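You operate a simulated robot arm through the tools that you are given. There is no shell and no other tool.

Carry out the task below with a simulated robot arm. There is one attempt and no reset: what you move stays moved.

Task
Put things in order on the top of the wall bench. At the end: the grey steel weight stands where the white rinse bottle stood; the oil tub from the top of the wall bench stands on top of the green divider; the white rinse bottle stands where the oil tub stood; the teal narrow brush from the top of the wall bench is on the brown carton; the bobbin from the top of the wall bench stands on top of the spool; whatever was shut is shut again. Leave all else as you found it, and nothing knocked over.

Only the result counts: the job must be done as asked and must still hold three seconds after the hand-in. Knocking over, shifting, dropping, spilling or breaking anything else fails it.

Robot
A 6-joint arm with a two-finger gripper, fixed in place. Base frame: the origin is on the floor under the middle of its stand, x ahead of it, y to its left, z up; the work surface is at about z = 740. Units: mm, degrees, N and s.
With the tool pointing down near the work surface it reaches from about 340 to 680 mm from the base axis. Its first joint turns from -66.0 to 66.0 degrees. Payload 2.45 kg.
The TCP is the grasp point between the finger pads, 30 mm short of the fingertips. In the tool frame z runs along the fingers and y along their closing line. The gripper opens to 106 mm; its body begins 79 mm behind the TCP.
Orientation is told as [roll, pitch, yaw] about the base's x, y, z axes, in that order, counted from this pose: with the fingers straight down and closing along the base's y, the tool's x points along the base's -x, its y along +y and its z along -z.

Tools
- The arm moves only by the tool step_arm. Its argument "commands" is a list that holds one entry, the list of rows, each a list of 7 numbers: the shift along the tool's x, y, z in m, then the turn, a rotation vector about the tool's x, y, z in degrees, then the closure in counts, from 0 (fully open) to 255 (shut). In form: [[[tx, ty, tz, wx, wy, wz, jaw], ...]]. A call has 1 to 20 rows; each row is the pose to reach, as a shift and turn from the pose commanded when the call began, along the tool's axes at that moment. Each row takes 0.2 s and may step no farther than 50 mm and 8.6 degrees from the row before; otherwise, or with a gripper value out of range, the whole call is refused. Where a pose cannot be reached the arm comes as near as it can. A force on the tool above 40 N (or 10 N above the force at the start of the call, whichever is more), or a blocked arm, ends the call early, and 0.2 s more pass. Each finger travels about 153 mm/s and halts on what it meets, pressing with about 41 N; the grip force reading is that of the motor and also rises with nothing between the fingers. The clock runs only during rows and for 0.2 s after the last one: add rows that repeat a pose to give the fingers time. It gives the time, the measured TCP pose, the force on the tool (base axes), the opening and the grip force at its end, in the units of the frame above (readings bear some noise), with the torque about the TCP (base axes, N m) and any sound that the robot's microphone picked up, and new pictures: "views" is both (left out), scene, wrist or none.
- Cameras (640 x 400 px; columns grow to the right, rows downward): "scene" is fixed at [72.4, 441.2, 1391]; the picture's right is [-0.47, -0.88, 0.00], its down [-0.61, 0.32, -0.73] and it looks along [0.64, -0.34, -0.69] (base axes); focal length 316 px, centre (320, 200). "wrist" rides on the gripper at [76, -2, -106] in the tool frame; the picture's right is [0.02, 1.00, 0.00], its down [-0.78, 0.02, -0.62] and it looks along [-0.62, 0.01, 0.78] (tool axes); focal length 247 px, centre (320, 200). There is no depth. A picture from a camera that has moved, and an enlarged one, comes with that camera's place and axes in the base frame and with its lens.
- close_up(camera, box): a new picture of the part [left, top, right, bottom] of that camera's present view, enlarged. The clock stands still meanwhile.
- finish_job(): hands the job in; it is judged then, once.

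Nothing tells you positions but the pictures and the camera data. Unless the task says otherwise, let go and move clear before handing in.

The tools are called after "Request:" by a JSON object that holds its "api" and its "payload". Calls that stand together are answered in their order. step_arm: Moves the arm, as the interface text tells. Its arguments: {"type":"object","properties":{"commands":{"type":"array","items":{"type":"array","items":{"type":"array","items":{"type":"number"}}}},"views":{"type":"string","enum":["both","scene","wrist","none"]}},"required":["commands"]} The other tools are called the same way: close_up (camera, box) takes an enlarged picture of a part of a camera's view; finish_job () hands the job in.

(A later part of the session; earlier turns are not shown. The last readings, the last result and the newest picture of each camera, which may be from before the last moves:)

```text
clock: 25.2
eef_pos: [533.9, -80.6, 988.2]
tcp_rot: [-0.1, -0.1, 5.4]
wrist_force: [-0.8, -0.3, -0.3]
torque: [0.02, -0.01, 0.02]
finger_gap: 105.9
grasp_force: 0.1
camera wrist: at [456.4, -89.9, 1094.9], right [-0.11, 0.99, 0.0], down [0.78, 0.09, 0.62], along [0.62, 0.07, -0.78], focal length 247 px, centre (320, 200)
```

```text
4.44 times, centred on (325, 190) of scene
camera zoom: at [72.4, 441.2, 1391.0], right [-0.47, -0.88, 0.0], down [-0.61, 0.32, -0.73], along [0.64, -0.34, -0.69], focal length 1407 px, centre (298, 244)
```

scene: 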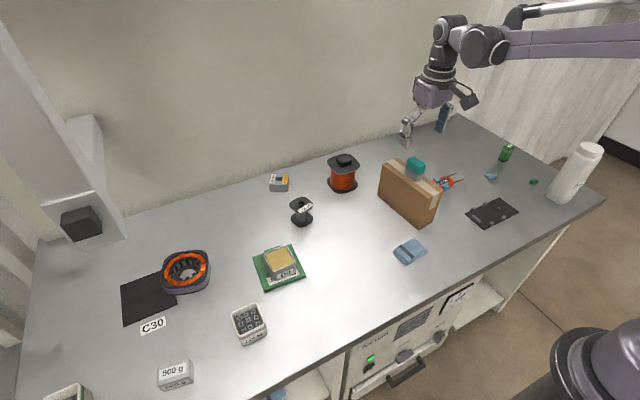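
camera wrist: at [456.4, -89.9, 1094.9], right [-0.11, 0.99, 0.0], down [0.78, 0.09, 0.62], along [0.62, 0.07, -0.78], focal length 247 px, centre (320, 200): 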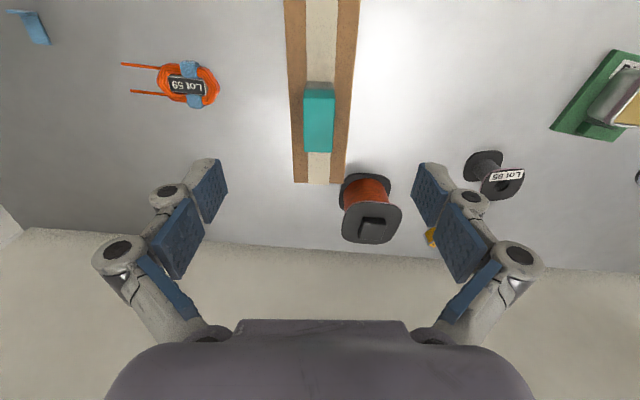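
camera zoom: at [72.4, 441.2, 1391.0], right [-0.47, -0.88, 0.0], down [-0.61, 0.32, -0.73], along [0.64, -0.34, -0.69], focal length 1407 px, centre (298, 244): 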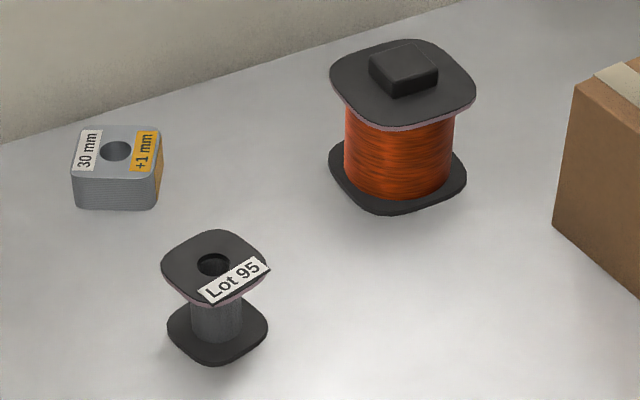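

The spool has a square knob block of about 40x40x15 mm on top, and the bobbin will stand on it. I'll test the reach above the spool, staying high, and measure it from there.

Request:
{"api": "step_arm", "payload": {"commands": [[[-0.033, 0.017, 0, 0, 0, 1, 0], [-0.066, 0.034, 0, 0, 0, 2, 0], [-0.099, 0.051, 0, 0, 0, 3, 0], [-0.132, 0.067, 0, 0, 0, 4.4, 0], [-0.15, 0.078, 0, 0, 0, 5.4, 0], [-0.1646, 0.0839, 0, 0, 0, 5.4, 0], [-0.1646, 0.0839, 0, 0, 0, 5.4, 0]]], "views": "both"}}

Request:
{"api": "close_up", "payload": {"camera": "wrist", "box": [240, 80, 400, 200]}}

```text
clock: 26.8
eef_pos: [675.2, 17.5, 985.3]
tcp_rot: [-0.1, -0.1, -0.1]
wrist_force: [0.2, 1.0, -0.6]
torque: [-0.03, 0.01, 0.0]
finger_gap: 106.0
grasp_force: 0.1
out of reach, approached as far as the arm can: row 6, 7
camera wrist: at [598.0, 14.4, 1091.0], right [-0.02, 1.0, 0.0], down [0.78, 0.02, 0.62], along [0.62, 0.01, -0.78], focal length 247 px, centre (320, 200)
```

scene: 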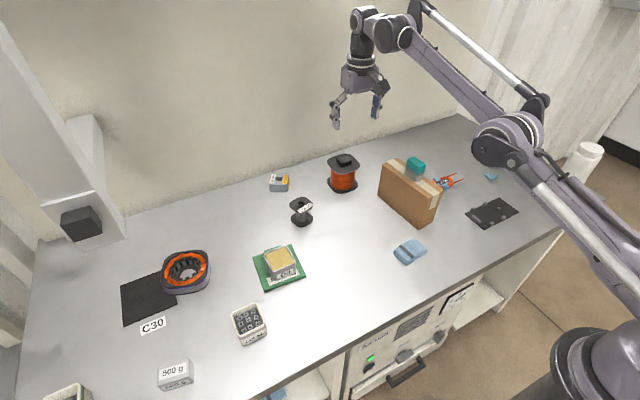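
wrist: 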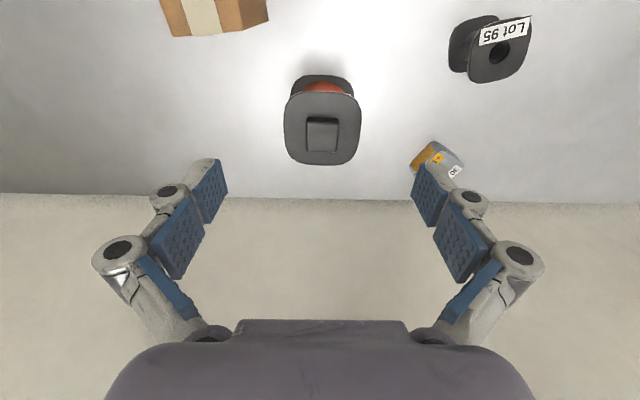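

```text
3.33 times, centred on (320, 140) of wrist
camera zoom: at [598.0, 14.4, 1091.0], right [-0.02, 1.0, 0.0], down [0.78, 0.02, 0.62], along [0.62, 0.01, -0.78], focal length 823 px, centre (320, 400)
```

zoom: 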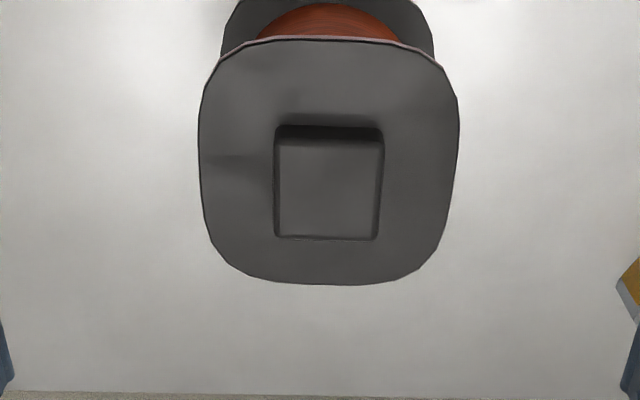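

The spool's knob is centred at about (714, 20) with its top near z=833. That is beyond reach with the tool vertical (limit about 675), so I'll pick and place the bobbin with the tool tilted outward. First I'll look at the bobbin closely.

Request:
{"api": "step_arm", "payload": {"commands": [[[0.02, 0.035, 0.01, 0, 0, 0, 0], [0.04, 0.075, 0.02, 0, 0, 0, 0], [0.055, 0.11, 0.04, 0, 0, 0, 0], [0.062, 0.145, 0.06, 0, 0, 0, 0], [0.062, 0.18, 0.08, 0, 0, 0, 0], [0.062, 0.18, 0.1, 0, 0, 0, 0], [0.062, 0.18, 0.1, 0, 0, 0, 0]]], "views": "both"}}

Request:
{"api": "close_up", "payload": {"camera": "wrist", "box": [240, 80, 400, 200]}}

```text
clock: 28.4
eef_pos: [611.7, 195.6, 883.6]
tcp_rot: [-0.1, -0.1, -0.1]
wrist_force: [0.1, -0.3, -0.5]
torque: [-0.01, -0.02, -0.03]
finger_gap: 105.8
grasp_force: 0.1
camera wrist: at [535.5, 193.6, 990.3], right [-0.02, 1.0, 0.0], down [0.78, 0.02, 0.62], along [0.62, 0.01, -0.78], focal length 247 px, centre (320, 200)
```

scene: 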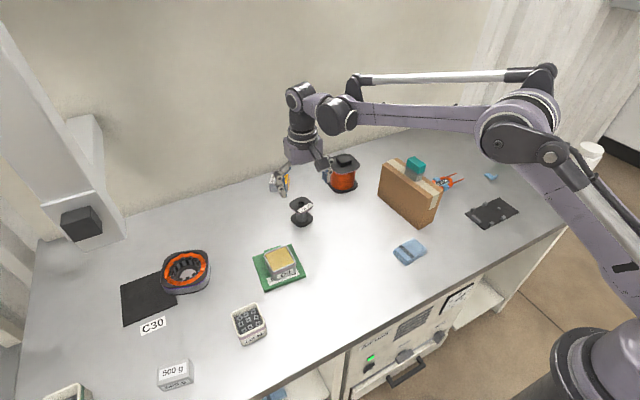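
wrist: 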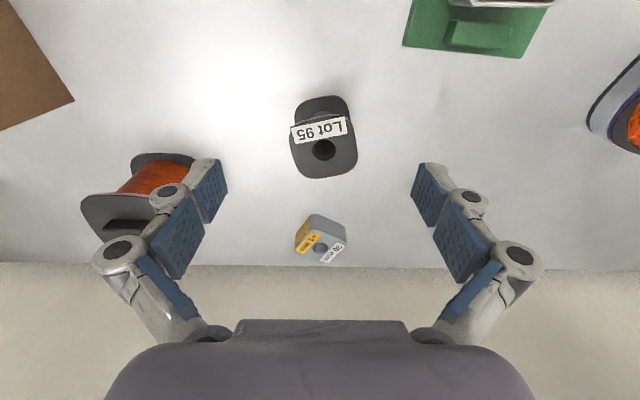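

```text
3.33 times, centred on (320, 140) of wrist
camera zoom: at [535.5, 193.6, 990.3], right [-0.02, 1.0, 0.0], down [0.78, 0.02, 0.62], along [0.62, 0.01, -0.78], focal length 823 px, centre (320, 400)
```

zoom: 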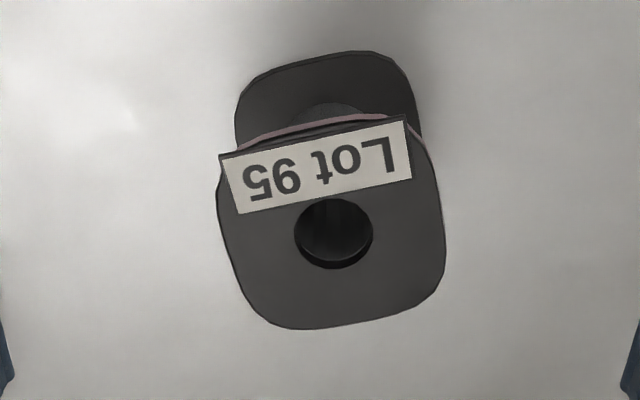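

The bobbin is at about (633, 199), turned roughly +13°, with flanges about 57 mm wide and its top near z=796. Before picking it, I'll test with the empty gripper whether a 12° outward tilt reaches above the spool knob at (714, 20).

Request:
{"api": "step_arm", "payload": {"commands": [[[-0.01, -0.02, -0.02, 0, -2, 0, 0], [-0.025, -0.05, -0.04, 0, -4, 0, 0], [-0.042, -0.08, -0.046, 0, -6, 0, 0], [-0.06, -0.11, -0.046, 0, -8, 0, 0], [-0.08, -0.14, -0.046, 0, -10, 0, 0], [-0.095, -0.165, -0.046, 0, -12, 0, 0], [-0.102, -0.1756, -0.046, 0, -12, 0, 0], [-0.102, -0.1756, -0.046, 0, -12, 0, 0]]], "views": "both"}}

Request:
{"api": "close_up", "payload": {"camera": "wrist", "box": [240, 80, 400, 240]}}

```text
clock: 30.2
eef_pos: [716.7, 17.7, 930.1]
tcp_rot: [-0.1, -12.2, -0.1]
wrist_force: [0.1, -0.7, 0.1]
torque: [-0.01, 0.0, -0.01]
finger_gap: 106.1
grasp_force: 0.1
camera wrist: at [618.2, 15.7, 1018.6], right [-0.02, 1.0, -0.01], down [0.64, 0.02, 0.77], along [0.77, 0.01, -0.64], focal length 247 px, centre (320, 200)
```

scene: 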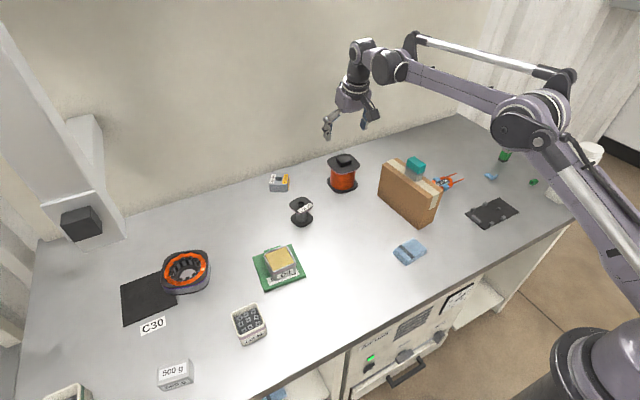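
wrist: 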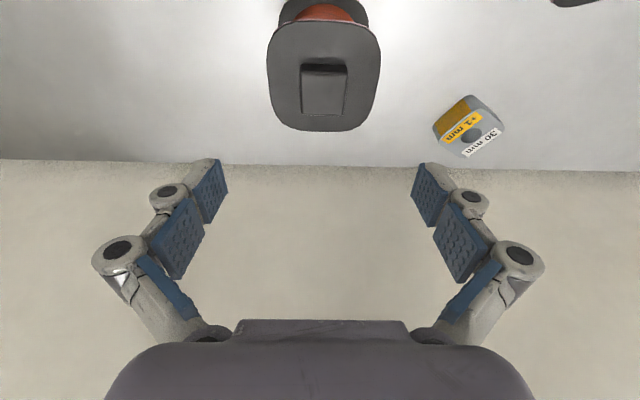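

```text
2.50 times, centred on (320, 160) of wrist
camera zoom: at [618.2, 15.7, 1018.6], right [-0.02, 1.0, -0.01], down [0.64, 0.02, 0.77], along [0.77, 0.01, -0.64], focal length 617 px, centre (320, 300)
```

zoom: 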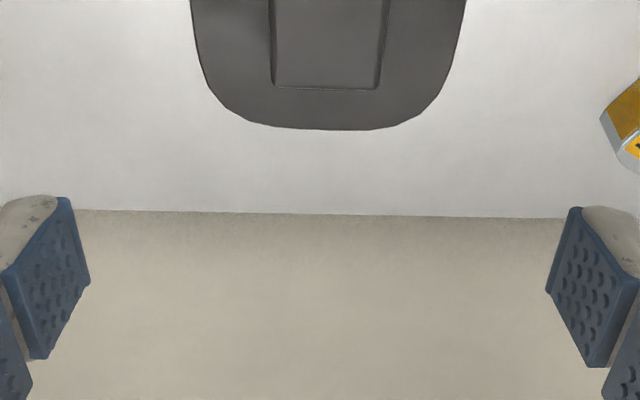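

The 12° tilt reaches the spot, and the knob measures (714, 20) with its top at z≈833. I'll now go above the bobbin with the same tilt and a 13° yaw to match its sides.

Request:
{"api": "step_arm", "payload": {"commands": [[[0.0137, 0.0257, 0.0, -0.4, 0, -1.86, 0], [0.0275, 0.0514, 0.005, -0.79, 0, -3.7, 0], [0.041, 0.077, 0.012, -1.19, 0, -5.6, 0], [0.055, 0.103, 0.02, -1.58, 0, -7.4, 0], [0.0687, 0.1286, 0.028, -1.98, 0, -9.3, 0], [0.0824, 0.1543, 0.037, -2.37, 0, -11.1, 0], [0.0961, 0.18, 0.046, -2.77, 0, -13.0, 0], [0.0961, 0.18, 0.046, -2.77, 0, -13.0, 0]]], "views": "both"}}

Request:
{"api": "close_up", "payload": {"camera": "wrist", "box": [220, 60, 420, 200]}}

```text
clock: 32.0
eef_pos: [631.5, 199.6, 864.9]
tcp_rot: [-0.2, -12.1, 13.3]
wrist_force: [-0.3, 0.6, 0.1]
torque: [-0.02, 0.0, 0.02]
finger_gap: 106.1
grasp_force: 0.0
camera wrist: at [535.9, 175.4, 953.6], right [-0.25, 0.97, -0.01], down [0.61, 0.16, 0.77], along [0.75, 0.19, -0.64], focal length 247 px, centre (320, 200)
```

scene: 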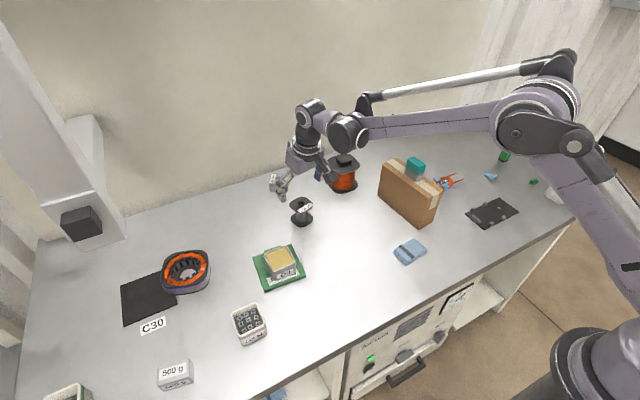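
wrist: 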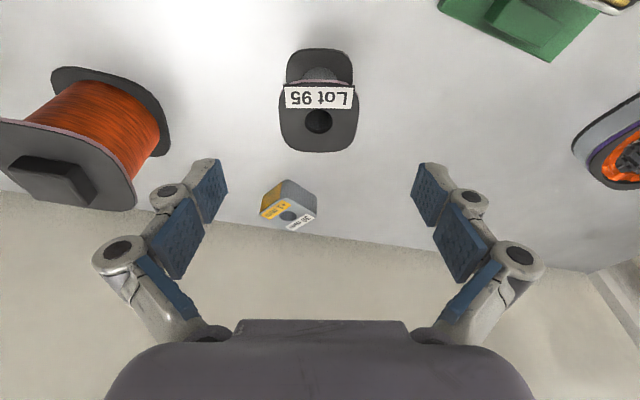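

```text
2.86 times, centred on (320, 130) of wrist
camera zoom: at [535.9, 175.4, 953.6], right [-0.25, 0.97, -0.01], down [0.61, 0.16, 0.77], along [0.75, 0.19, -0.64], focal length 706 px, centre (320, 400)
```

zoom: 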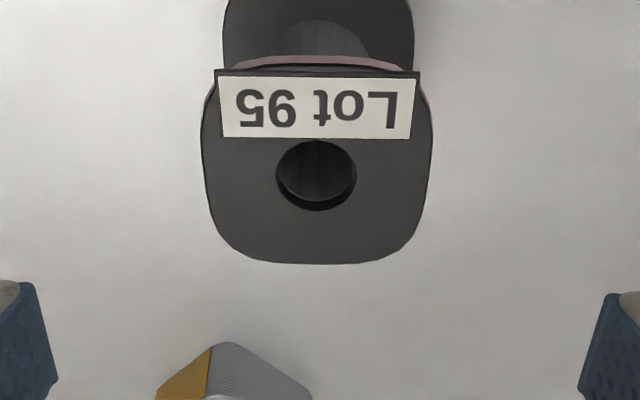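

Yaw matches the bobbin. I'll descend vertically so the distal pads straddle the top flange, then close.

Request:
{"api": "step_arm", "payload": {"commands": [[[0.0042, -0.0003, 0.0195, 0, 0, 0, 0], [0.0085, -0.0006, 0.039, 0, 0, 0, 0], [0.0127, -0.0008, 0.0584, 0, 0, 0, 0], [0.0127, -0.0008, 0.0584, 0, 0, 0, 0]]], "views": "both"}}

Request:
{"api": "close_up", "payload": {"camera": "scene", "box": [250, 150, 350, 240]}}

```text
clock: 33.0
eef_pos: [631.4, 198.2, 806.4]
tcp_rot: [-0.1, -12.1, 13.3]
wrist_force: [-0.1, 0.1, -0.2]
torque: [0.02, 0.01, -0.04]
finger_gap: 105.9
grasp_force: 0.1
camera wrist: at [536.5, 173.9, 894.0], right [-0.25, 0.97, -0.01], down [0.61, 0.16, 0.77], along [0.75, 0.19, -0.64], focal length 247 px, centre (320, 200)
```

scene: 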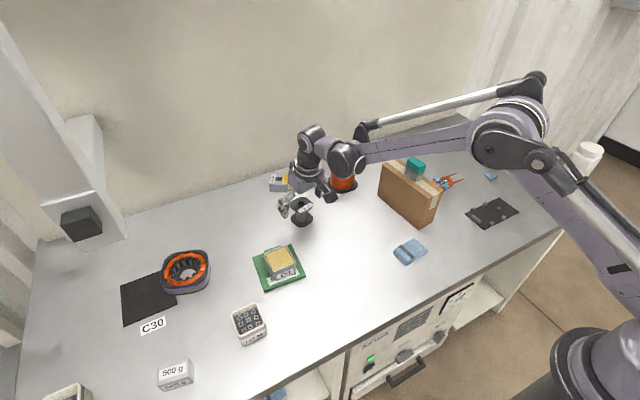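
wrist: 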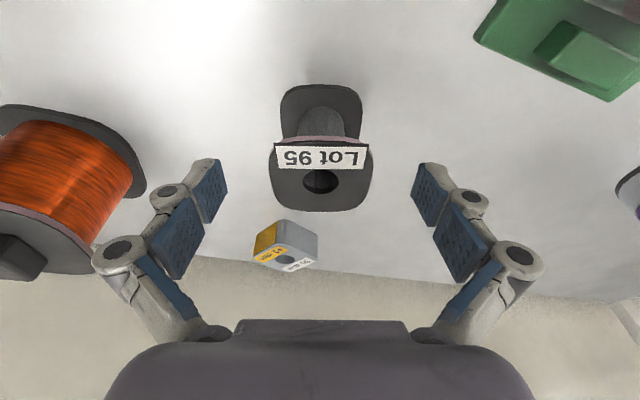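

```text
4.44 times, centred on (300, 195) of scene
camera zoom: at [72.4, 441.2, 1391.0], right [-0.47, -0.88, 0.0], down [-0.61, 0.32, -0.73], along [0.64, -0.34, -0.69], focal length 1407 px, centre (409, 222)
```

zoom: 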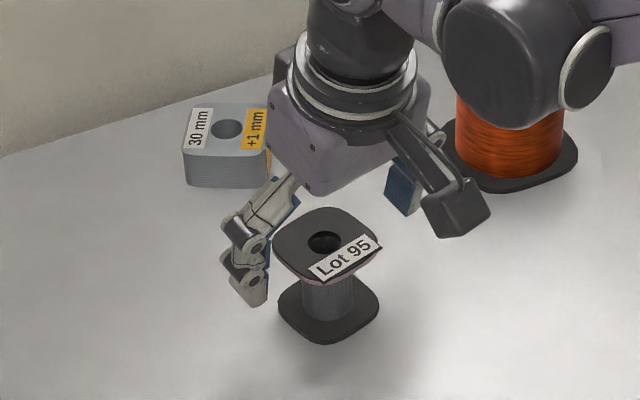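

The top flange sits between the distal pads, so I'll close.

Request:
{"api": "step_arm", "payload": {"commands": [[[0, 0, 0, 0, 0, 0, 60], [0, 0, 0, 0, 0, 0, 110], [0, 0, 0, 0, 0, 0, 180], [0, 0, 0, 0, 0, 0, 255], [0, 0, 0, 0, 0, 0, 255]]], "views": "both"}}

Request:
{"api": "close_up", "payload": {"camera": "scene", "box": [250, 150, 350, 240]}}

```text
clock: 34.2
eef_pos: [630.6, 199.1, 805.4]
tcp_rot: [-0.1, -12.0, 13.4]
wrist_force: [-0.1, 0.0, 2.5]
torque: [0.07, 0.06, 0.02]
finger_gap: 53.9
grasp_force: 40.8
camera wrist: at [536.5, 174.0, 894.4], right [-0.25, 0.97, -0.01], down [0.61, 0.16, 0.77], along [0.75, 0.19, -0.64], focal length 247 px, centre (320, 200)
```

scene: 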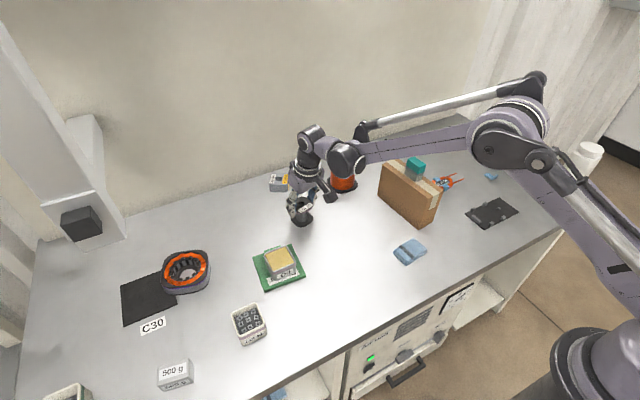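
wrist: 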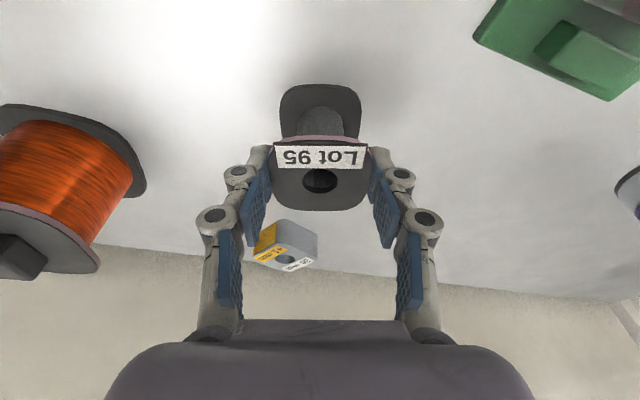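

```text
4.44 times, centred on (300, 195) of scene
camera zoom: at [72.3, 441.2, 1391.0], right [-0.47, -0.88, 0.0], down [-0.61, 0.32, -0.73], along [0.64, -0.34, -0.69], focal length 1407 px, centre (409, 222)
```

zoom: 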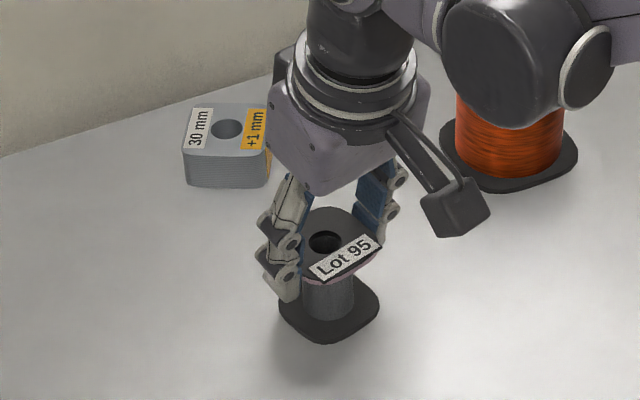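

The bobbin is gripped by its top flange (gap 54 mm). I'll lift straight up and check that it hangs true.

Request:
{"api": "step_arm", "payload": {"commands": [[[-0.001, 0, -0.005, 0, 0, 0, 255], [-0.0031, 0, -0.0147, 0, 0, 0, 255], [-0.0063, 0, -0.0293, 0, 0, 0, 255], [-0.0126, 0, -0.0587, 0, 0, 0, 255], [-0.021, 0, -0.0978, 0, 0, 0, 255], [-0.0272, 0, -0.127, 0, 0, 0, 255], [-0.0272, 0, -0.127, 0, 0, 0, 255]]], "views": "both"}}

Request:
{"api": "close_up", "payload": {"camera": "scene", "box": [250, 100, 350, 190]}}

Request:
{"api": "close_up", "payload": {"camera": "wrist", "box": [220, 60, 420, 220]}}

```text
clock: 35.8
eef_pos: [630.9, 198.0, 935.7]
tcp_rot: [-0.1, -12.1, 13.3]
wrist_force: [-0.5, -0.7, 0.3]
torque: [-0.08, 0.01, 0.01]
finger_gap: 53.9
grasp_force: 41.3
camera wrist: at [537.0, 173.3, 1024.2], right [-0.25, 0.97, -0.01], down [0.61, 0.16, 0.77], along [0.75, 0.19, -0.64], focal length 247 px, centre (320, 200)
```

scene: 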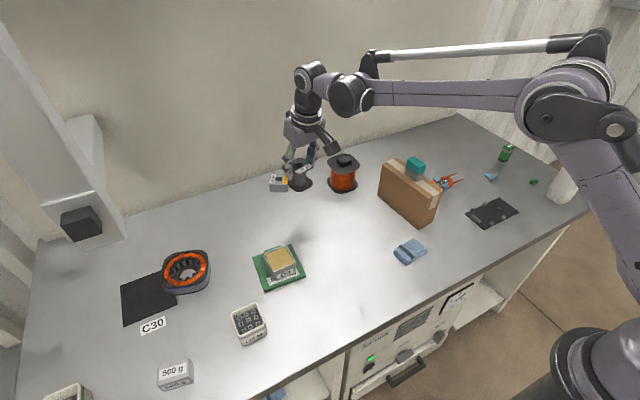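
wrist: 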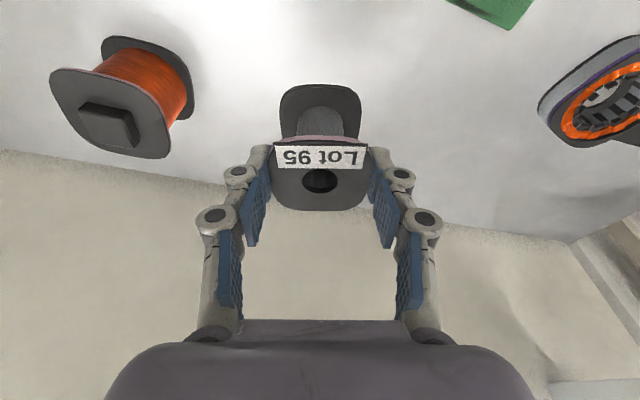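

```text
4.44 times, centred on (300, 145) of scene
camera zoom: at [72.4, 441.2, 1391.0], right [-0.47, -0.88, 0.0], down [-0.61, 0.32, -0.73], along [0.64, -0.34, -0.69], focal length 1407 px, centre (409, 444)
```

zoom: 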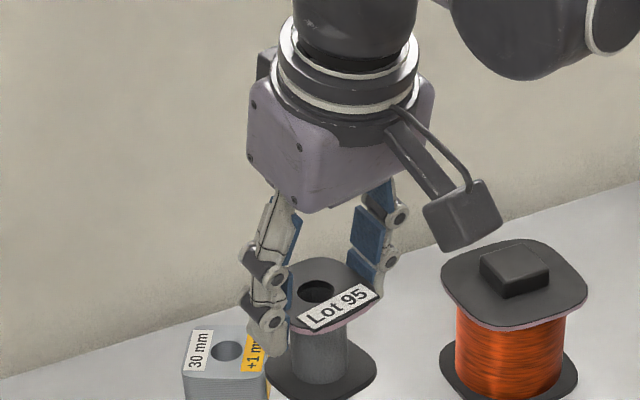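

```text
2.50 times, centred on (320, 140) of wrist
camera zoom: at [537.0, 173.3, 1024.2], right [-0.25, 0.97, -0.01], down [0.61, 0.16, 0.77], along [0.75, 0.19, -0.64], focal length 617 px, centre (320, 350)
```

zoom: 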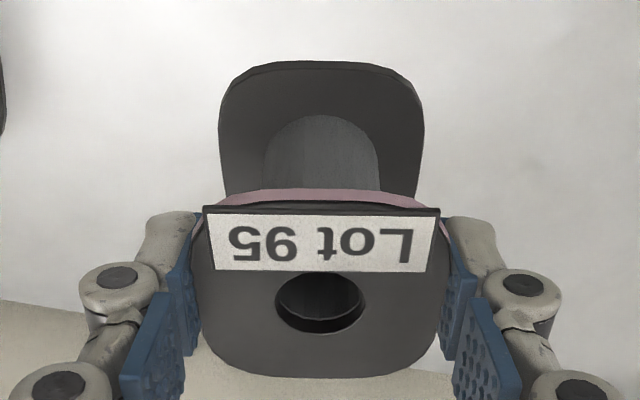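

The bobbin hangs upright and hasn't moved in the grip. I'll carry it over the spool at this height.

Request:
{"api": "step_arm", "payload": {"commands": [[[-0.003, -0.016, 0.0007, 0, 0, 0, 255], [-0.0085, -0.045, 0.0018, 0, 0, 0, 255], [-0.0152, -0.08, 0.0033, 0, 0, 0, 255], [-0.022, -0.116, 0.0047, 0, 0, 0, 255], [-0.0285, -0.15, 0.0061, 0, 0, 0, 255], [-0.034, -0.179, 0.0073, 0, 0, 0, 255], [-0.0365, -0.1923, 0.0078, 0, 0, 0, 255], [-0.0365, -0.1923, 0.0078, 0, 0, 0, 255]]], "views": "both"}}

Request:
{"api": "close_up", "payload": {"camera": "scene", "box": [290, 90, 410, 210]}}

Request:
{"api": "close_up", "payload": {"camera": "wrist", "box": [220, 40, 420, 220]}}

```text
clock: 37.6
eef_pos: [712.4, 20.0, 936.2]
tcp_rot: [-0.2, -12.1, 13.3]
wrist_force: [-0.5, -0.6, 0.3]
torque: [-0.01, 0.01, -0.01]
finger_gap: 54.1
grasp_force: 41.0
camera wrist: at [617.6, -4.9, 1024.2], right [-0.25, 0.97, -0.01], down [0.61, 0.16, 0.77], along [0.75, 0.19, -0.64], focal length 247 px, centre (320, 200)
```

scene: 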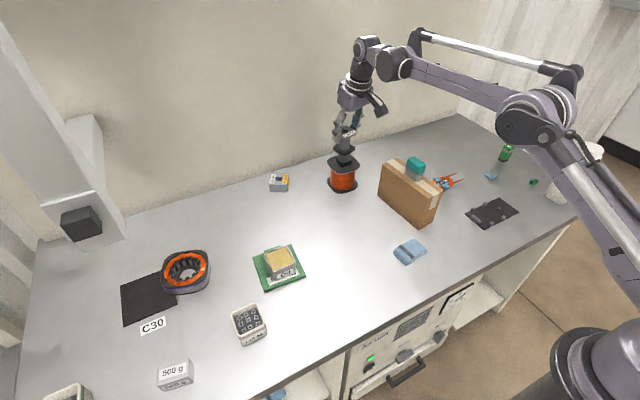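
wrist: 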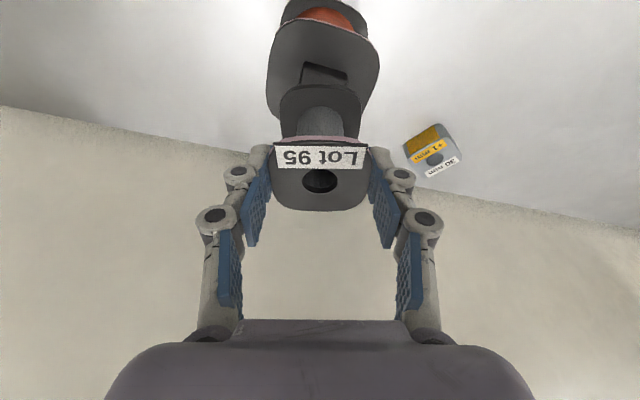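

```text
3.33 times, centred on (350, 150) of scene
camera zoom: at [72.4, 441.2, 1391.0], right [-0.47, -0.88, 0.0], down [-0.61, 0.32, -0.73], along [0.64, -0.34, -0.69], focal length 1055 px, centre (220, 367)
```

zoom: 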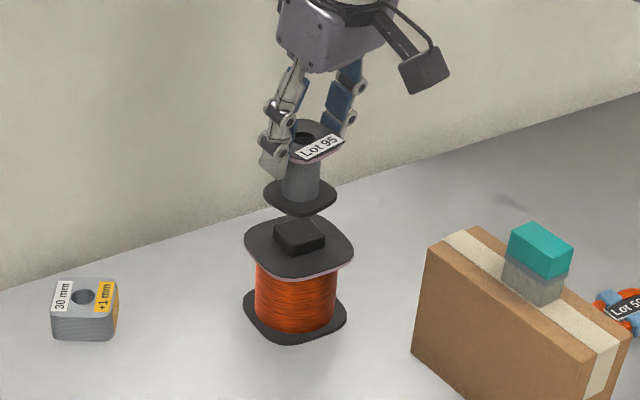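

```text
2.22 times, centred on (320, 130) of wrist
camera zoom: at [617.6, -4.9, 1024.2], right [-0.25, 0.97, -0.01], down [0.61, 0.16, 0.77], along [0.75, 0.19, -0.64], focal length 549 px, centre (320, 356)
```

zoom: 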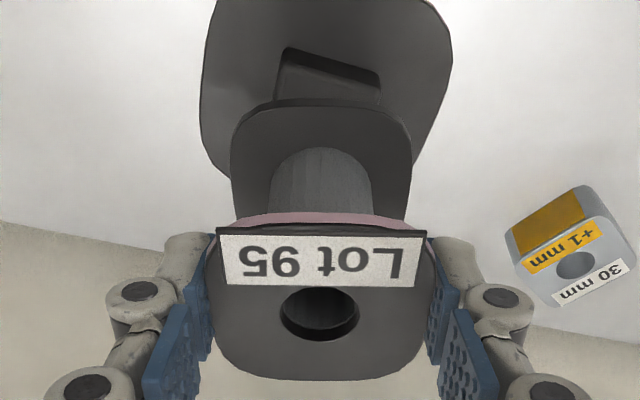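

The bobbin lines up with the knob in both views. I'll lower it to a few millimetres above the knob.

Request:
{"api": "step_arm", "payload": {"commands": [[[0.0025, 0, 0.0117, 0, 0, 0, 255], [0.0048, 0, 0.0225, 0, 0, 0, 255], [0.0063, 0, 0.0293, 0, 0, 0, 255], [0.0067, 0, 0.0313, 0, 0, 0, 255], [0.0067, 0, 0.0313, 0, 0, 0, 255]]], "views": "both"}}

Request:
{"api": "close_up", "payload": {"camera": "scene", "box": [310, 110, 380, 200]}}

Request:
{"api": "close_up", "payload": {"camera": "wrist", "box": [220, 40, 420, 220]}}

```text
clock: 38.8
eef_pos: [712.3, 20.4, 903.2]
tcp_rot: [-0.1, -12.2, 13.2]
wrist_force: [-0.1, -0.2, -0.8]
torque: [0.0, 0.0, 0.0]
finger_gap: 53.7
grasp_force: 40.8
camera wrist: at [617.4, -4.5, 992.1], right [-0.25, 0.97, -0.01], down [0.61, 0.16, 0.77], along [0.75, 0.19, -0.64], focal length 247 px, centre (320, 200)
```

scene: 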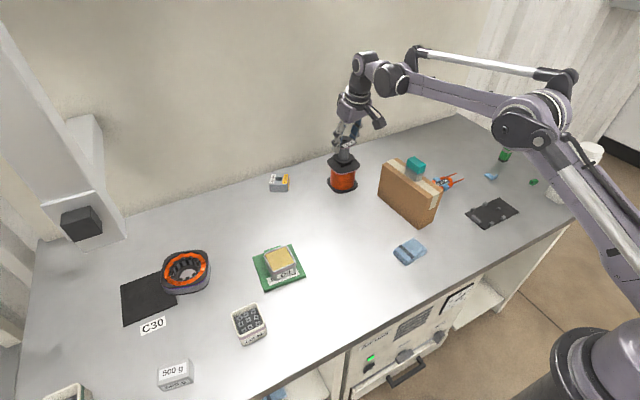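
wrist: 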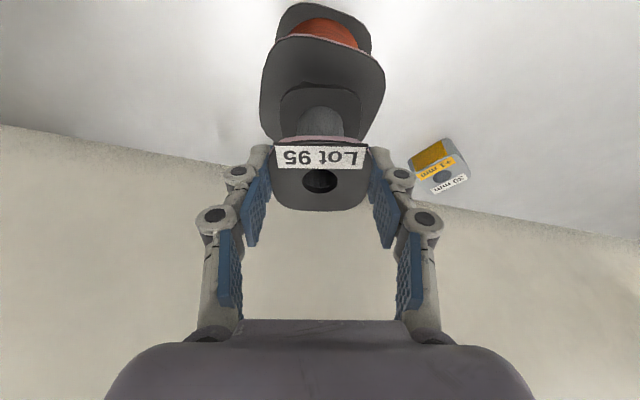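

```text
4.44 times, centred on (345, 155) of scene
camera zoom: at [72.4, 441.2, 1391.0], right [-0.47, -0.88, 0.0], down [-0.61, 0.32, -0.73], along [0.64, -0.34, -0.69], focal length 1407 px, centre (209, 400)
```

zoom: 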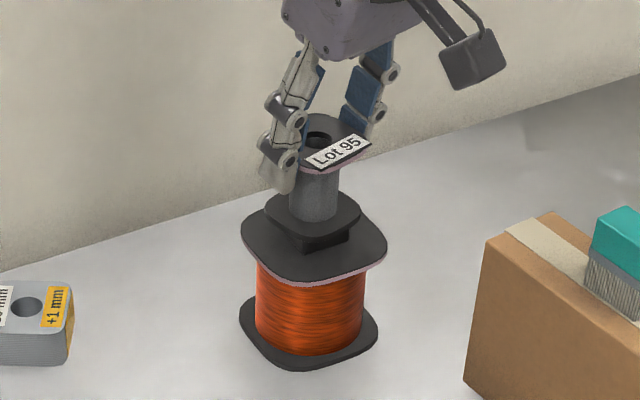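

```text
2.22 times, centred on (320, 130) of wrist
camera zoom: at [617.4, -4.5, 992.1], right [-0.25, 0.97, -0.01], down [0.61, 0.16, 0.77], along [0.75, 0.19, -0.64], focal length 549 px, centre (320, 356)
```

zoom: 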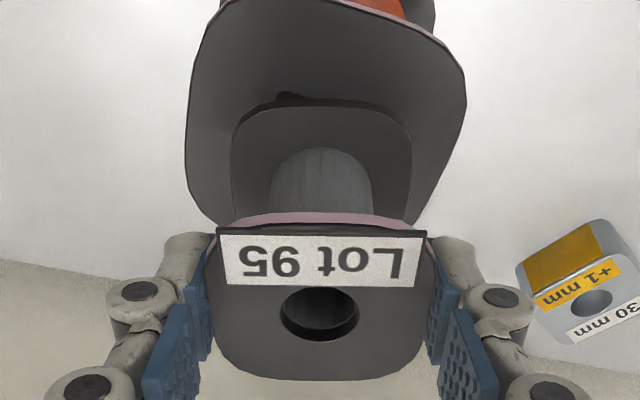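

Only a few millimetres remain. I'll lower in small steps and watch for contact.

Request:
{"api": "step_arm", "payload": {"commands": [[[0.0002, 0, 0.001, 0, 0, 0, 255], [0.0004, 0, 0.002, 0, 0, 0, 255], [0.0006, 0, 0.003, 0, 0, 0, 255], [0.0006, 0, 0.003, 0, 0, 0, 255]]], "views": "none"}}

```text
clock: 39.8
eef_pos: [711.5, 20.4, 901.4]
tcp_rot: [-0.1, -12.1, 13.3]
wrist_force: [1.6, -1.3, 21.0]
torque: [0.03, 0.02, 0.02]
finger_gap: 53.9
grasp_force: 41.1
```

Contact. I'll ease up until the force is small, then open gently and retreat upward along the vertical.

Request:
{"api": "step_arm", "payload": {"commands": [[[-0.0003, 0, -0.0015, 0, 0, 0, 255], [-0.0003, 0, -0.0015, 0, 0, 0, 255]]], "views": "none"}}

```text
clock: 40.4
eef_pos: [712.2, 20.7, 901.1]
tcp_rot: [-0.1, -12.1, 13.3]
wrist_force: [1.7, -1.5, 5.5]
torque: [0.05, -0.16, -0.04]
finger_gap: 53.7
grasp_force: 41.2
```

Request:
{"api": "step_arm", "payload": {"commands": [[[0, 0, 0, 0, 0, 0, 110], [0, 0, 0, 0, 0, 0, 90], [0, 0, 0, 0, 0, 0, 40], [0, 0, 0, 0, 0, 0, 0], [0, 0, 0, 0, 0, 0, 0]]], "views": "both"}}

Request:
{"api": "close_up", "payload": {"camera": "scene", "box": [310, 110, 380, 200]}}

```text
clock: 41.6
eef_pos: [712.7, 21.4, 903.5]
tcp_rot: [-0.2, -12.1, 13.3]
wrist_force: [0.8, -0.6, -0.7]
torque: [-0.01, -0.03, -0.02]
finger_gap: 105.9
grasp_force: 0.0
camera wrist: at [617.0, -4.6, 990.7], right [-0.25, 0.97, -0.01], down [0.61, 0.16, 0.77], along [0.75, 0.19, -0.64], focal length 247 px, centre (320, 200)
```

scene: 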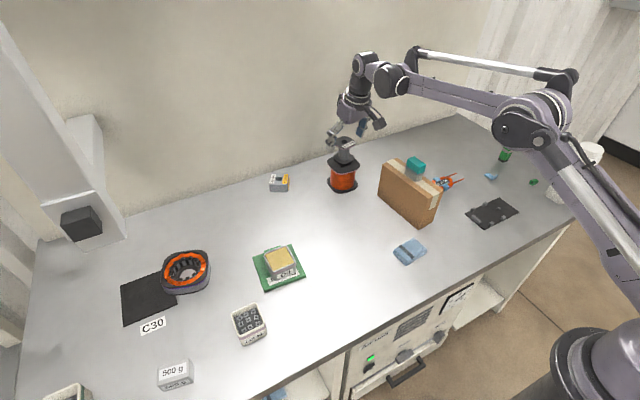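
wrist: 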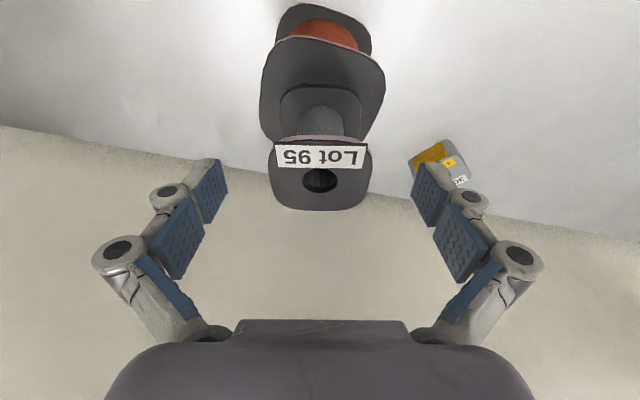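

```text
4.44 times, centred on (345, 155) of scene
camera zoom: at [72.4, 441.2, 1391.0], right [-0.47, -0.88, 0.0], down [-0.61, 0.32, -0.73], along [0.64, -0.34, -0.69], focal length 1407 px, centre (209, 400)
```

zoom: 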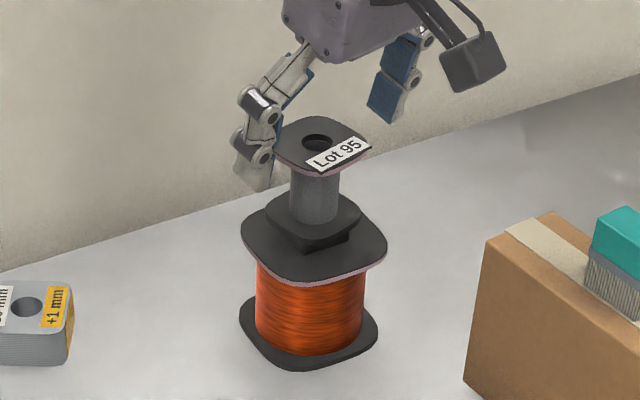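

The bobbin stands squarely on the spool's knob with the fingers clear. I'll withdraw straight up.

Request:
{"api": "step_arm", "payload": {"commands": [[[-0.0042, 0, -0.0196, 0, 0, 0, 0], [-0.0105, 0, -0.0489, 0, 0, 0, 0], [-0.0189, 0, -0.088, 0, 0, 0, 0], [-0.0189, 0, -0.088, 0, 0, 0, 0]]], "views": "both"}}

Request:
{"api": "close_up", "payload": {"camera": "scene", "box": [310, 110, 380, 200]}}

```text
clock: 42.6
eef_pos: [711.3, 20.8, 992.9]
tcp_rot: [-0.1, -12.1, 13.2]
wrist_force: [-0.2, -0.7, -0.3]
torque: [-0.02, -0.01, 0.0]
finger_gap: 106.3
grasp_force: 0.0
camera wrist: at [616.6, -4.3, 1081.6], right [-0.25, 0.97, -0.01], down [0.61, 0.16, 0.77], along [0.75, 0.19, -0.64], focal length 247 px, centre (320, 200)
```

scene: 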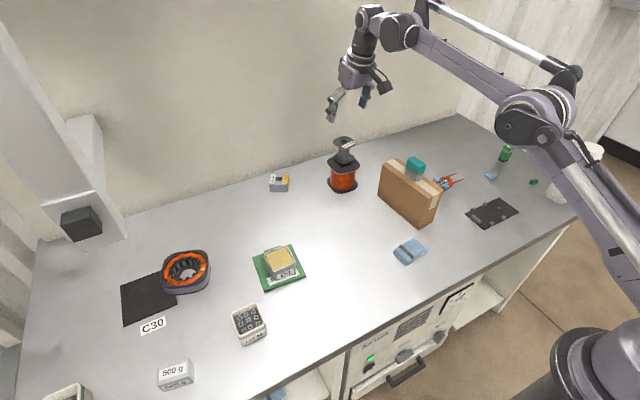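
wrist: 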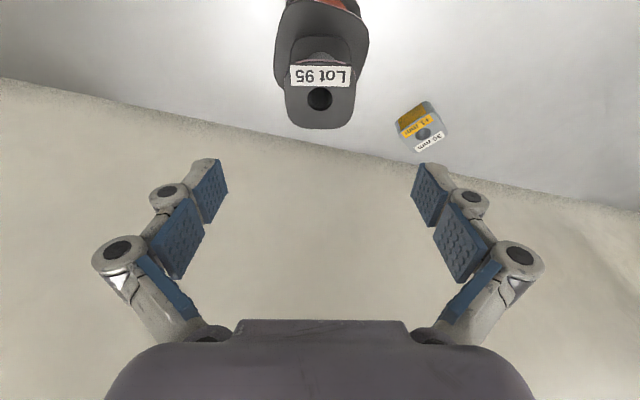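

```text
4.44 times, centred on (345, 155) of scene
camera zoom: at [72.4, 441.2, 1391.0], right [-0.47, -0.88, 0.0], down [-0.61, 0.32, -0.73], along [0.64, -0.34, -0.69], focal length 1407 px, centre (209, 400)
```

zoom: 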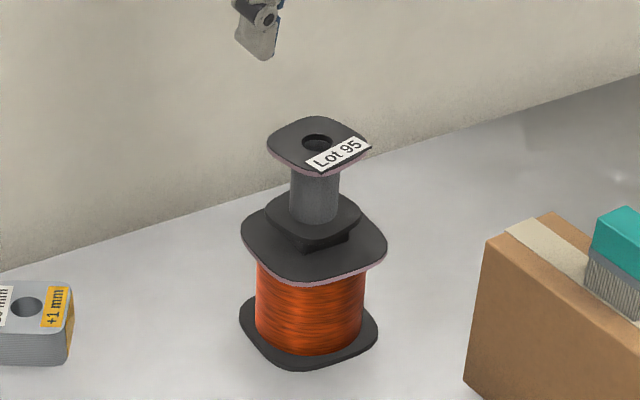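

The bobbin stands alone on the spool and the spool hasn't shifted. Now I'll travel high over to the bottle and level the tool on the way.

Request:
{"api": "step_arm", "payload": {"commands": [[[0.0313, -0.0256, -0.008, 0.11, 0.93, 1.02, 0], [0.0625, -0.0513, -0.0161, 0.22, 1.85, 2.04, 0], [0.0938, -0.0769, -0.0241, 0.32, 2.78, 3.06, 0], [0.125, -0.1026, -0.0322, 0.43, 3.71, 4.08, 0], [0.1563, -0.1282, -0.0402, 0.54, 4.63, 5.1, 0], [0.1876, -0.1538, -0.0482, 0.65, 5.56, 6.12, 0], [0.2188, -0.1795, -0.0563, 0.75, 6.49, 7.13, 0], [0.2501, -0.2051, -0.0643, 0.86, 7.42, 8.15, 0], [0.2813, -0.2307, -0.0723, 0.97, 8.34, 9.17, 0], [0.3126, -0.2564, -0.0804, 1.08, 9.27, 10.19, 0], [0.3439, -0.282, -0.0884, 1.18, 10.2, 11.21, 0], [0.3751, -0.3077, -0.0965, 1.29, 11.12, 12.23, 0], [0.4064, -0.3333, -0.1045, 1.4, 12.05, 13.25, 0], [0.4064, -0.3333, -0.1045, 1.4, 12.05, 13.25, 0]]], "views": "both"}}

Request:
{"api": "close_up", "payload": {"camera": "scene", "box": [520, 120, 640, 220]}}

```text
clock: 45.6
eef_pos: [380.9, -400.5, 1010.3]
tcp_rot: [0.0, 0.1, -0.2]
wrist_force: [0.0, 0.3, 0.7]
torque: [0.0, -0.01, 0.0]
finger_gap: 106.3
grasp_force: 0.1
camera wrist: at [303.1, -403.3, 1117.1], right [-0.02, 1.0, 0.0], down [0.78, 0.02, 0.62], along [0.62, 0.01, -0.78], focal length 247 px, centre (320, 200)
```

scene: 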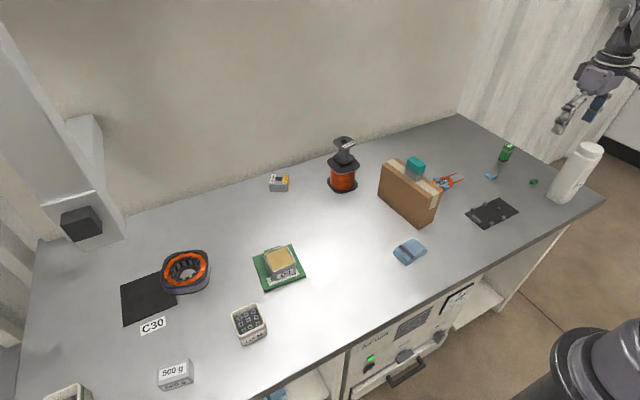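
wrist: 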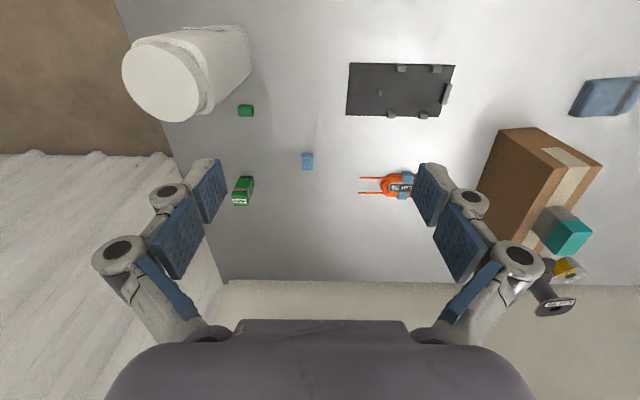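

```text
4.00 times, centred on (580, 170) of scene
camera zoom: at [72.4, 441.2, 1391.0], right [-0.47, -0.88, 0.0], down [-0.61, 0.32, -0.73], along [0.64, -0.34, -0.69], focal length 1266 px, centre (-720, 320)
```

zoom: 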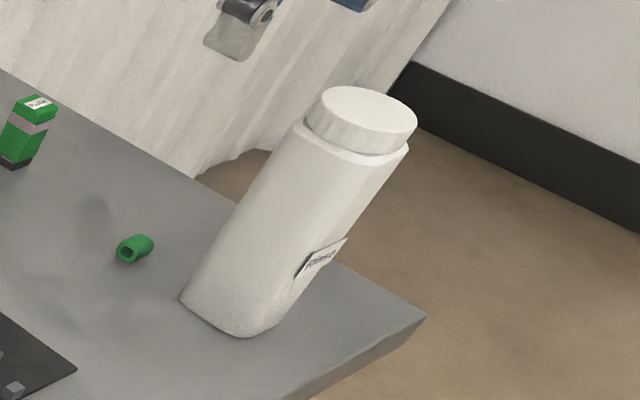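

The bottle cap's top centre triangulates to about (349, -518, 921). I'll enlarge the wrist view to check its base and body.

Request:
{"api": "close_up", "payload": {"camera": "wrist", "box": [110, 10, 270, 130]}}

```text
3.33 times, centred on (190, 70) of wrist
camera zoom: at [303.1, -403.3, 1117.1], right [-0.02, 1.0, 0.0], down [0.78, 0.02, 0.62], along [0.62, 0.01, -0.78], focal length 823 px, centre (753, 633)
```

zoom: 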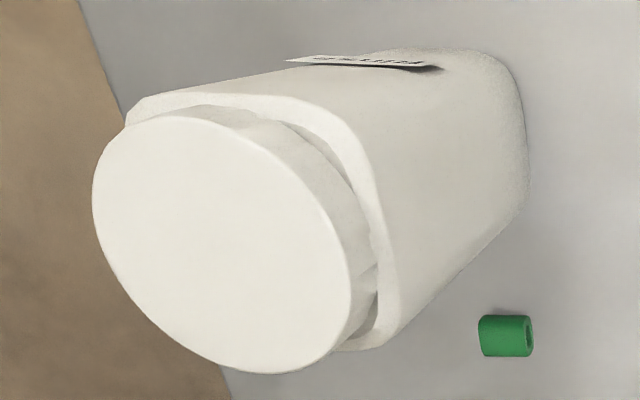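

The bottle is about 58 mm square, centred near (352.5, -521), and about 180 mm tall. I'll move above it and check the centring.

Request:
{"api": "step_arm", "payload": {"commands": [[[0.007, -0.03, 0, 0, 0, 0, 0], [0.014, -0.06, 0, 0, 0, 0, 0], [0.021, -0.09, 0, 0, 0, 0, 0], [0.0284, -0.1202, 0, 0, 0, 0, 0], [0.0284, -0.1202, 0.02, 0, 0, 0, 0], [0.0284, -0.1202, 0.03, 0, 0, 0, 0], [0.0284, -0.1202, 0.03, 0, 0, 0, 0]]], "views": "both"}}

Request:
{"api": "close_up", "payload": {"camera": "wrist", "box": [220, 60, 420, 220]}}

Request:
{"api": "close_up", "payload": {"camera": "scene", "box": [520, 80, 640, 220]}}

```text
clock: 47.2
eef_pos: [352.3, -520.2, 979.6]
tcp_rot: [-0.1, 0.0, 0.0]
wrist_force: [-0.5, 0.1, 0.8]
torque: [0.0, -0.04, 0.0]
finger_gap: 106.2
grasp_force: 0.1
camera wrist: at [274.3, -523.0, 1086.1], right [-0.02, 1.0, 0.0], down [0.78, 0.02, 0.62], along [0.62, 0.01, -0.78], focal length 247 px, centre (320, 200)
```

scene: 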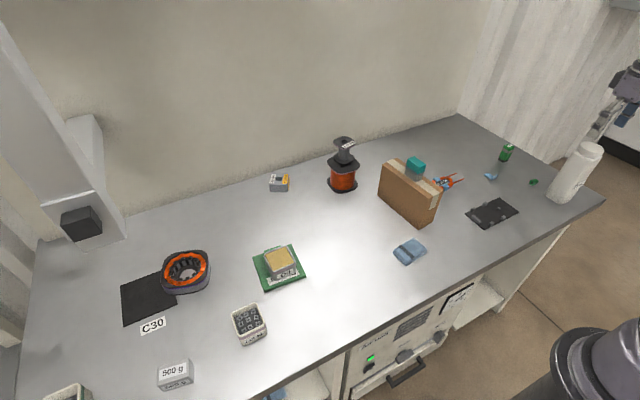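
wrist: 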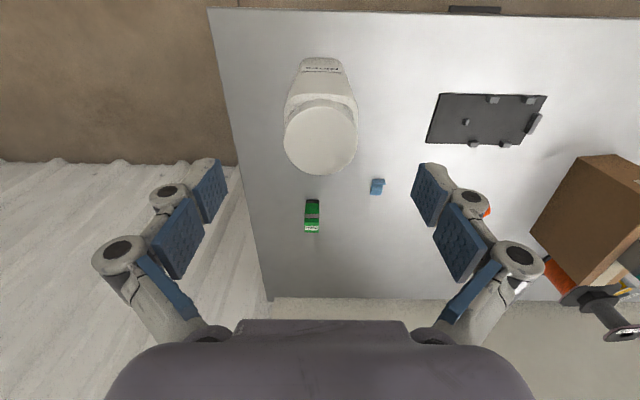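

```text
2.50 times, centred on (320, 140) of wrist
camera zoom: at [274.3, -523.0, 1086.1], right [-0.02, 1.0, 0.0], down [0.78, 0.02, 0.62], along [0.62, 0.01, -0.78], focal length 617 px, centre (320, 350)
```

zoom: 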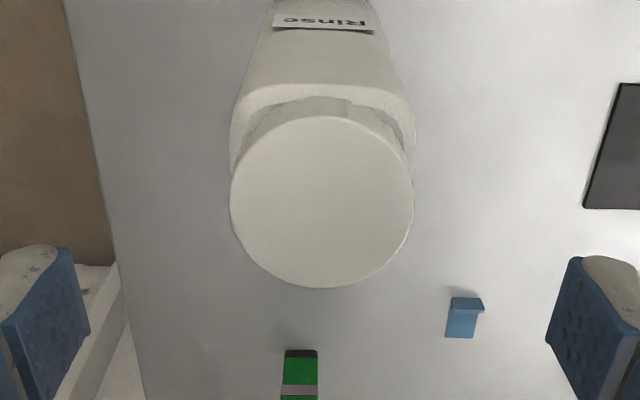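

```text
2.86 times, centred on (580, 150) of scene
camera zoom: at [72.4, 441.2, 1391.0], right [-0.47, -0.88, 0.0], down [-0.61, 0.32, -0.73], along [0.64, -0.34, -0.69], focal length 904 px, centre (-423, 343)
```

zoom: 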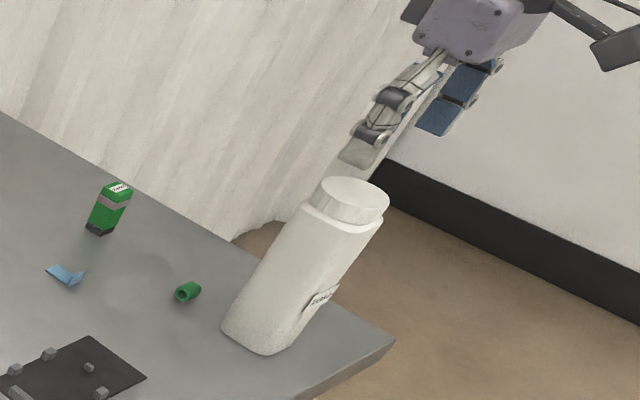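

The cap is centred under the gripper at (353, -521). I'll descend around the bottle body.

Request:
{"api": "step_arm", "payload": {"commands": [[[-0.0004, -0.0006, 0.03, 0, 0, 0, 0], [-0.0004, -0.0006, 0.06, 0, 0, 0, 0], [-0.0004, -0.0006, 0.09, 0, 0, 0, 0], [-0.0004, -0.0006, 0.115, 0, 0, 0, 0], [-0.0004, -0.0006, 0.1246, 0, 0, 0, 0], [-0.0004, -0.0006, 0.1246, 0, 0, 0, 0]]], "views": "both"}}

Request:
{"api": "close_up", "payload": {"camera": "scene", "box": [520, 80, 640, 220]}}

```text
clock: 48.6
eef_pos: [351.5, -520.9, 855.0]
tcp_rot: [-0.1, 0.0, -0.2]
wrist_force: [-0.4, 0.2, 0.9]
torque: [-0.02, 0.01, 0.01]
finger_gap: 106.2
grasp_force: 0.0
camera wrist: at [275.0, -523.6, 961.4], right [-0.02, 1.0, 0.0], down [0.78, 0.02, 0.62], along [0.62, 0.01, -0.78], focal length 247 px, centre (320, 200)
```

scene: 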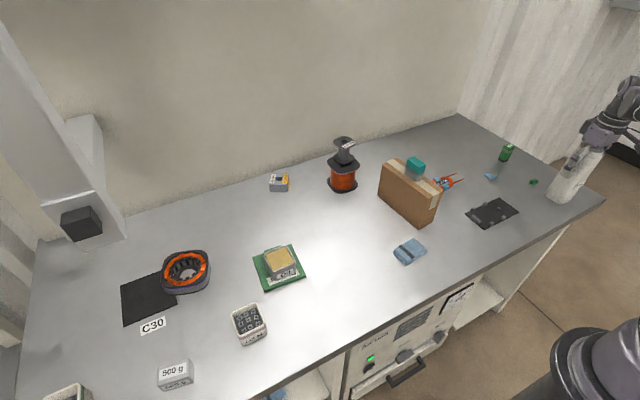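
wrist: 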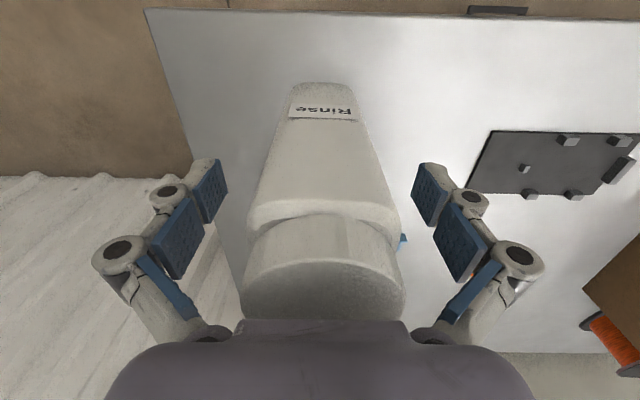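

```text
2.86 times, centred on (580, 150) of scene
camera zoom: at [72.4, 441.2, 1391.0], right [-0.47, -0.88, 0.0], down [-0.61, 0.32, -0.73], along [0.64, -0.34, -0.69], focal length 904 px, centre (-423, 343)
```

zoom: 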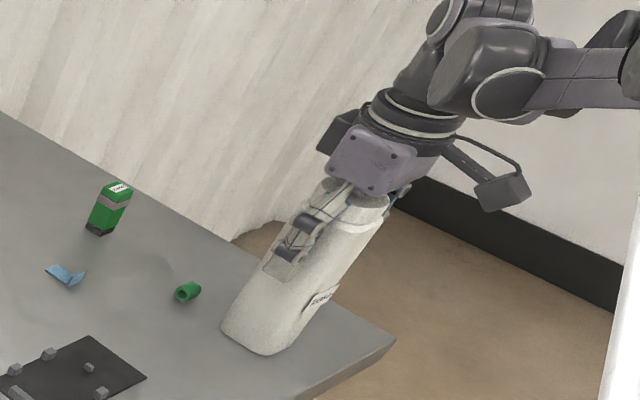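

The fingers straddle the bottle evenly. I'll close on it.

Request:
{"api": "step_arm", "payload": {"commands": [[[0, 0, 0, 0, 0, 0, 60], [0, 0, 0, 0, 0, 0, 100], [0, 0, 0, 0, 0, 0, 150], [0, 0, 0, 0, 0, 0, 255], [0, 0, 0, 0, 0, 0, 255]]], "views": "wrist"}}

Request:
{"api": "close_up", "payload": {"camera": "scene", "box": [520, 80, 640, 220]}}

```text
clock: 49.8
eef_pos: [352.0, -521.5, 855.4]
tcp_rot: [0.0, 0.1, 0.0]
wrist_force: [-1.1, 2.4, 1.9]
torque: [0.44, 0.08, 0.03]
finger_gap: 57.7
grasp_force: 40.8
camera wrist: at [274.9, -523.5, 961.8], right [-0.02, 1.0, 0.0], down [0.78, 0.02, 0.62], along [0.62, 0.01, -0.78], focal length 247 px, centre (320, 200)
```

wrist: 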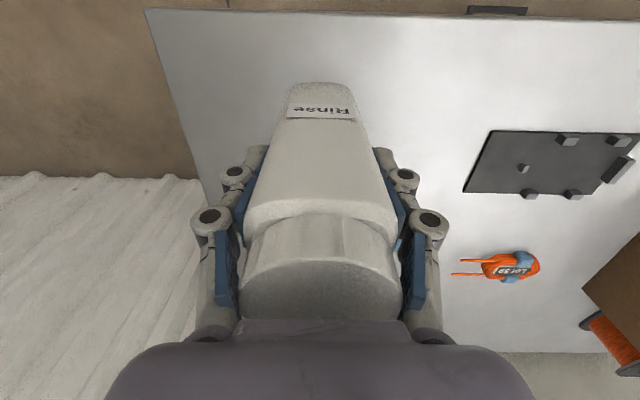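

```text
2.86 times, centred on (580, 150) of scene
camera zoom: at [72.4, 441.3, 1391.0], right [-0.47, -0.88, 0.0], down [-0.61, 0.32, -0.73], along [0.64, -0.34, -0.69], focal length 904 px, centre (-423, 343)
```

zoom: 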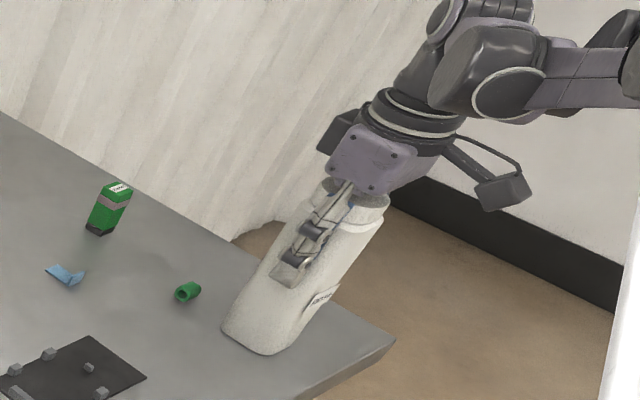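

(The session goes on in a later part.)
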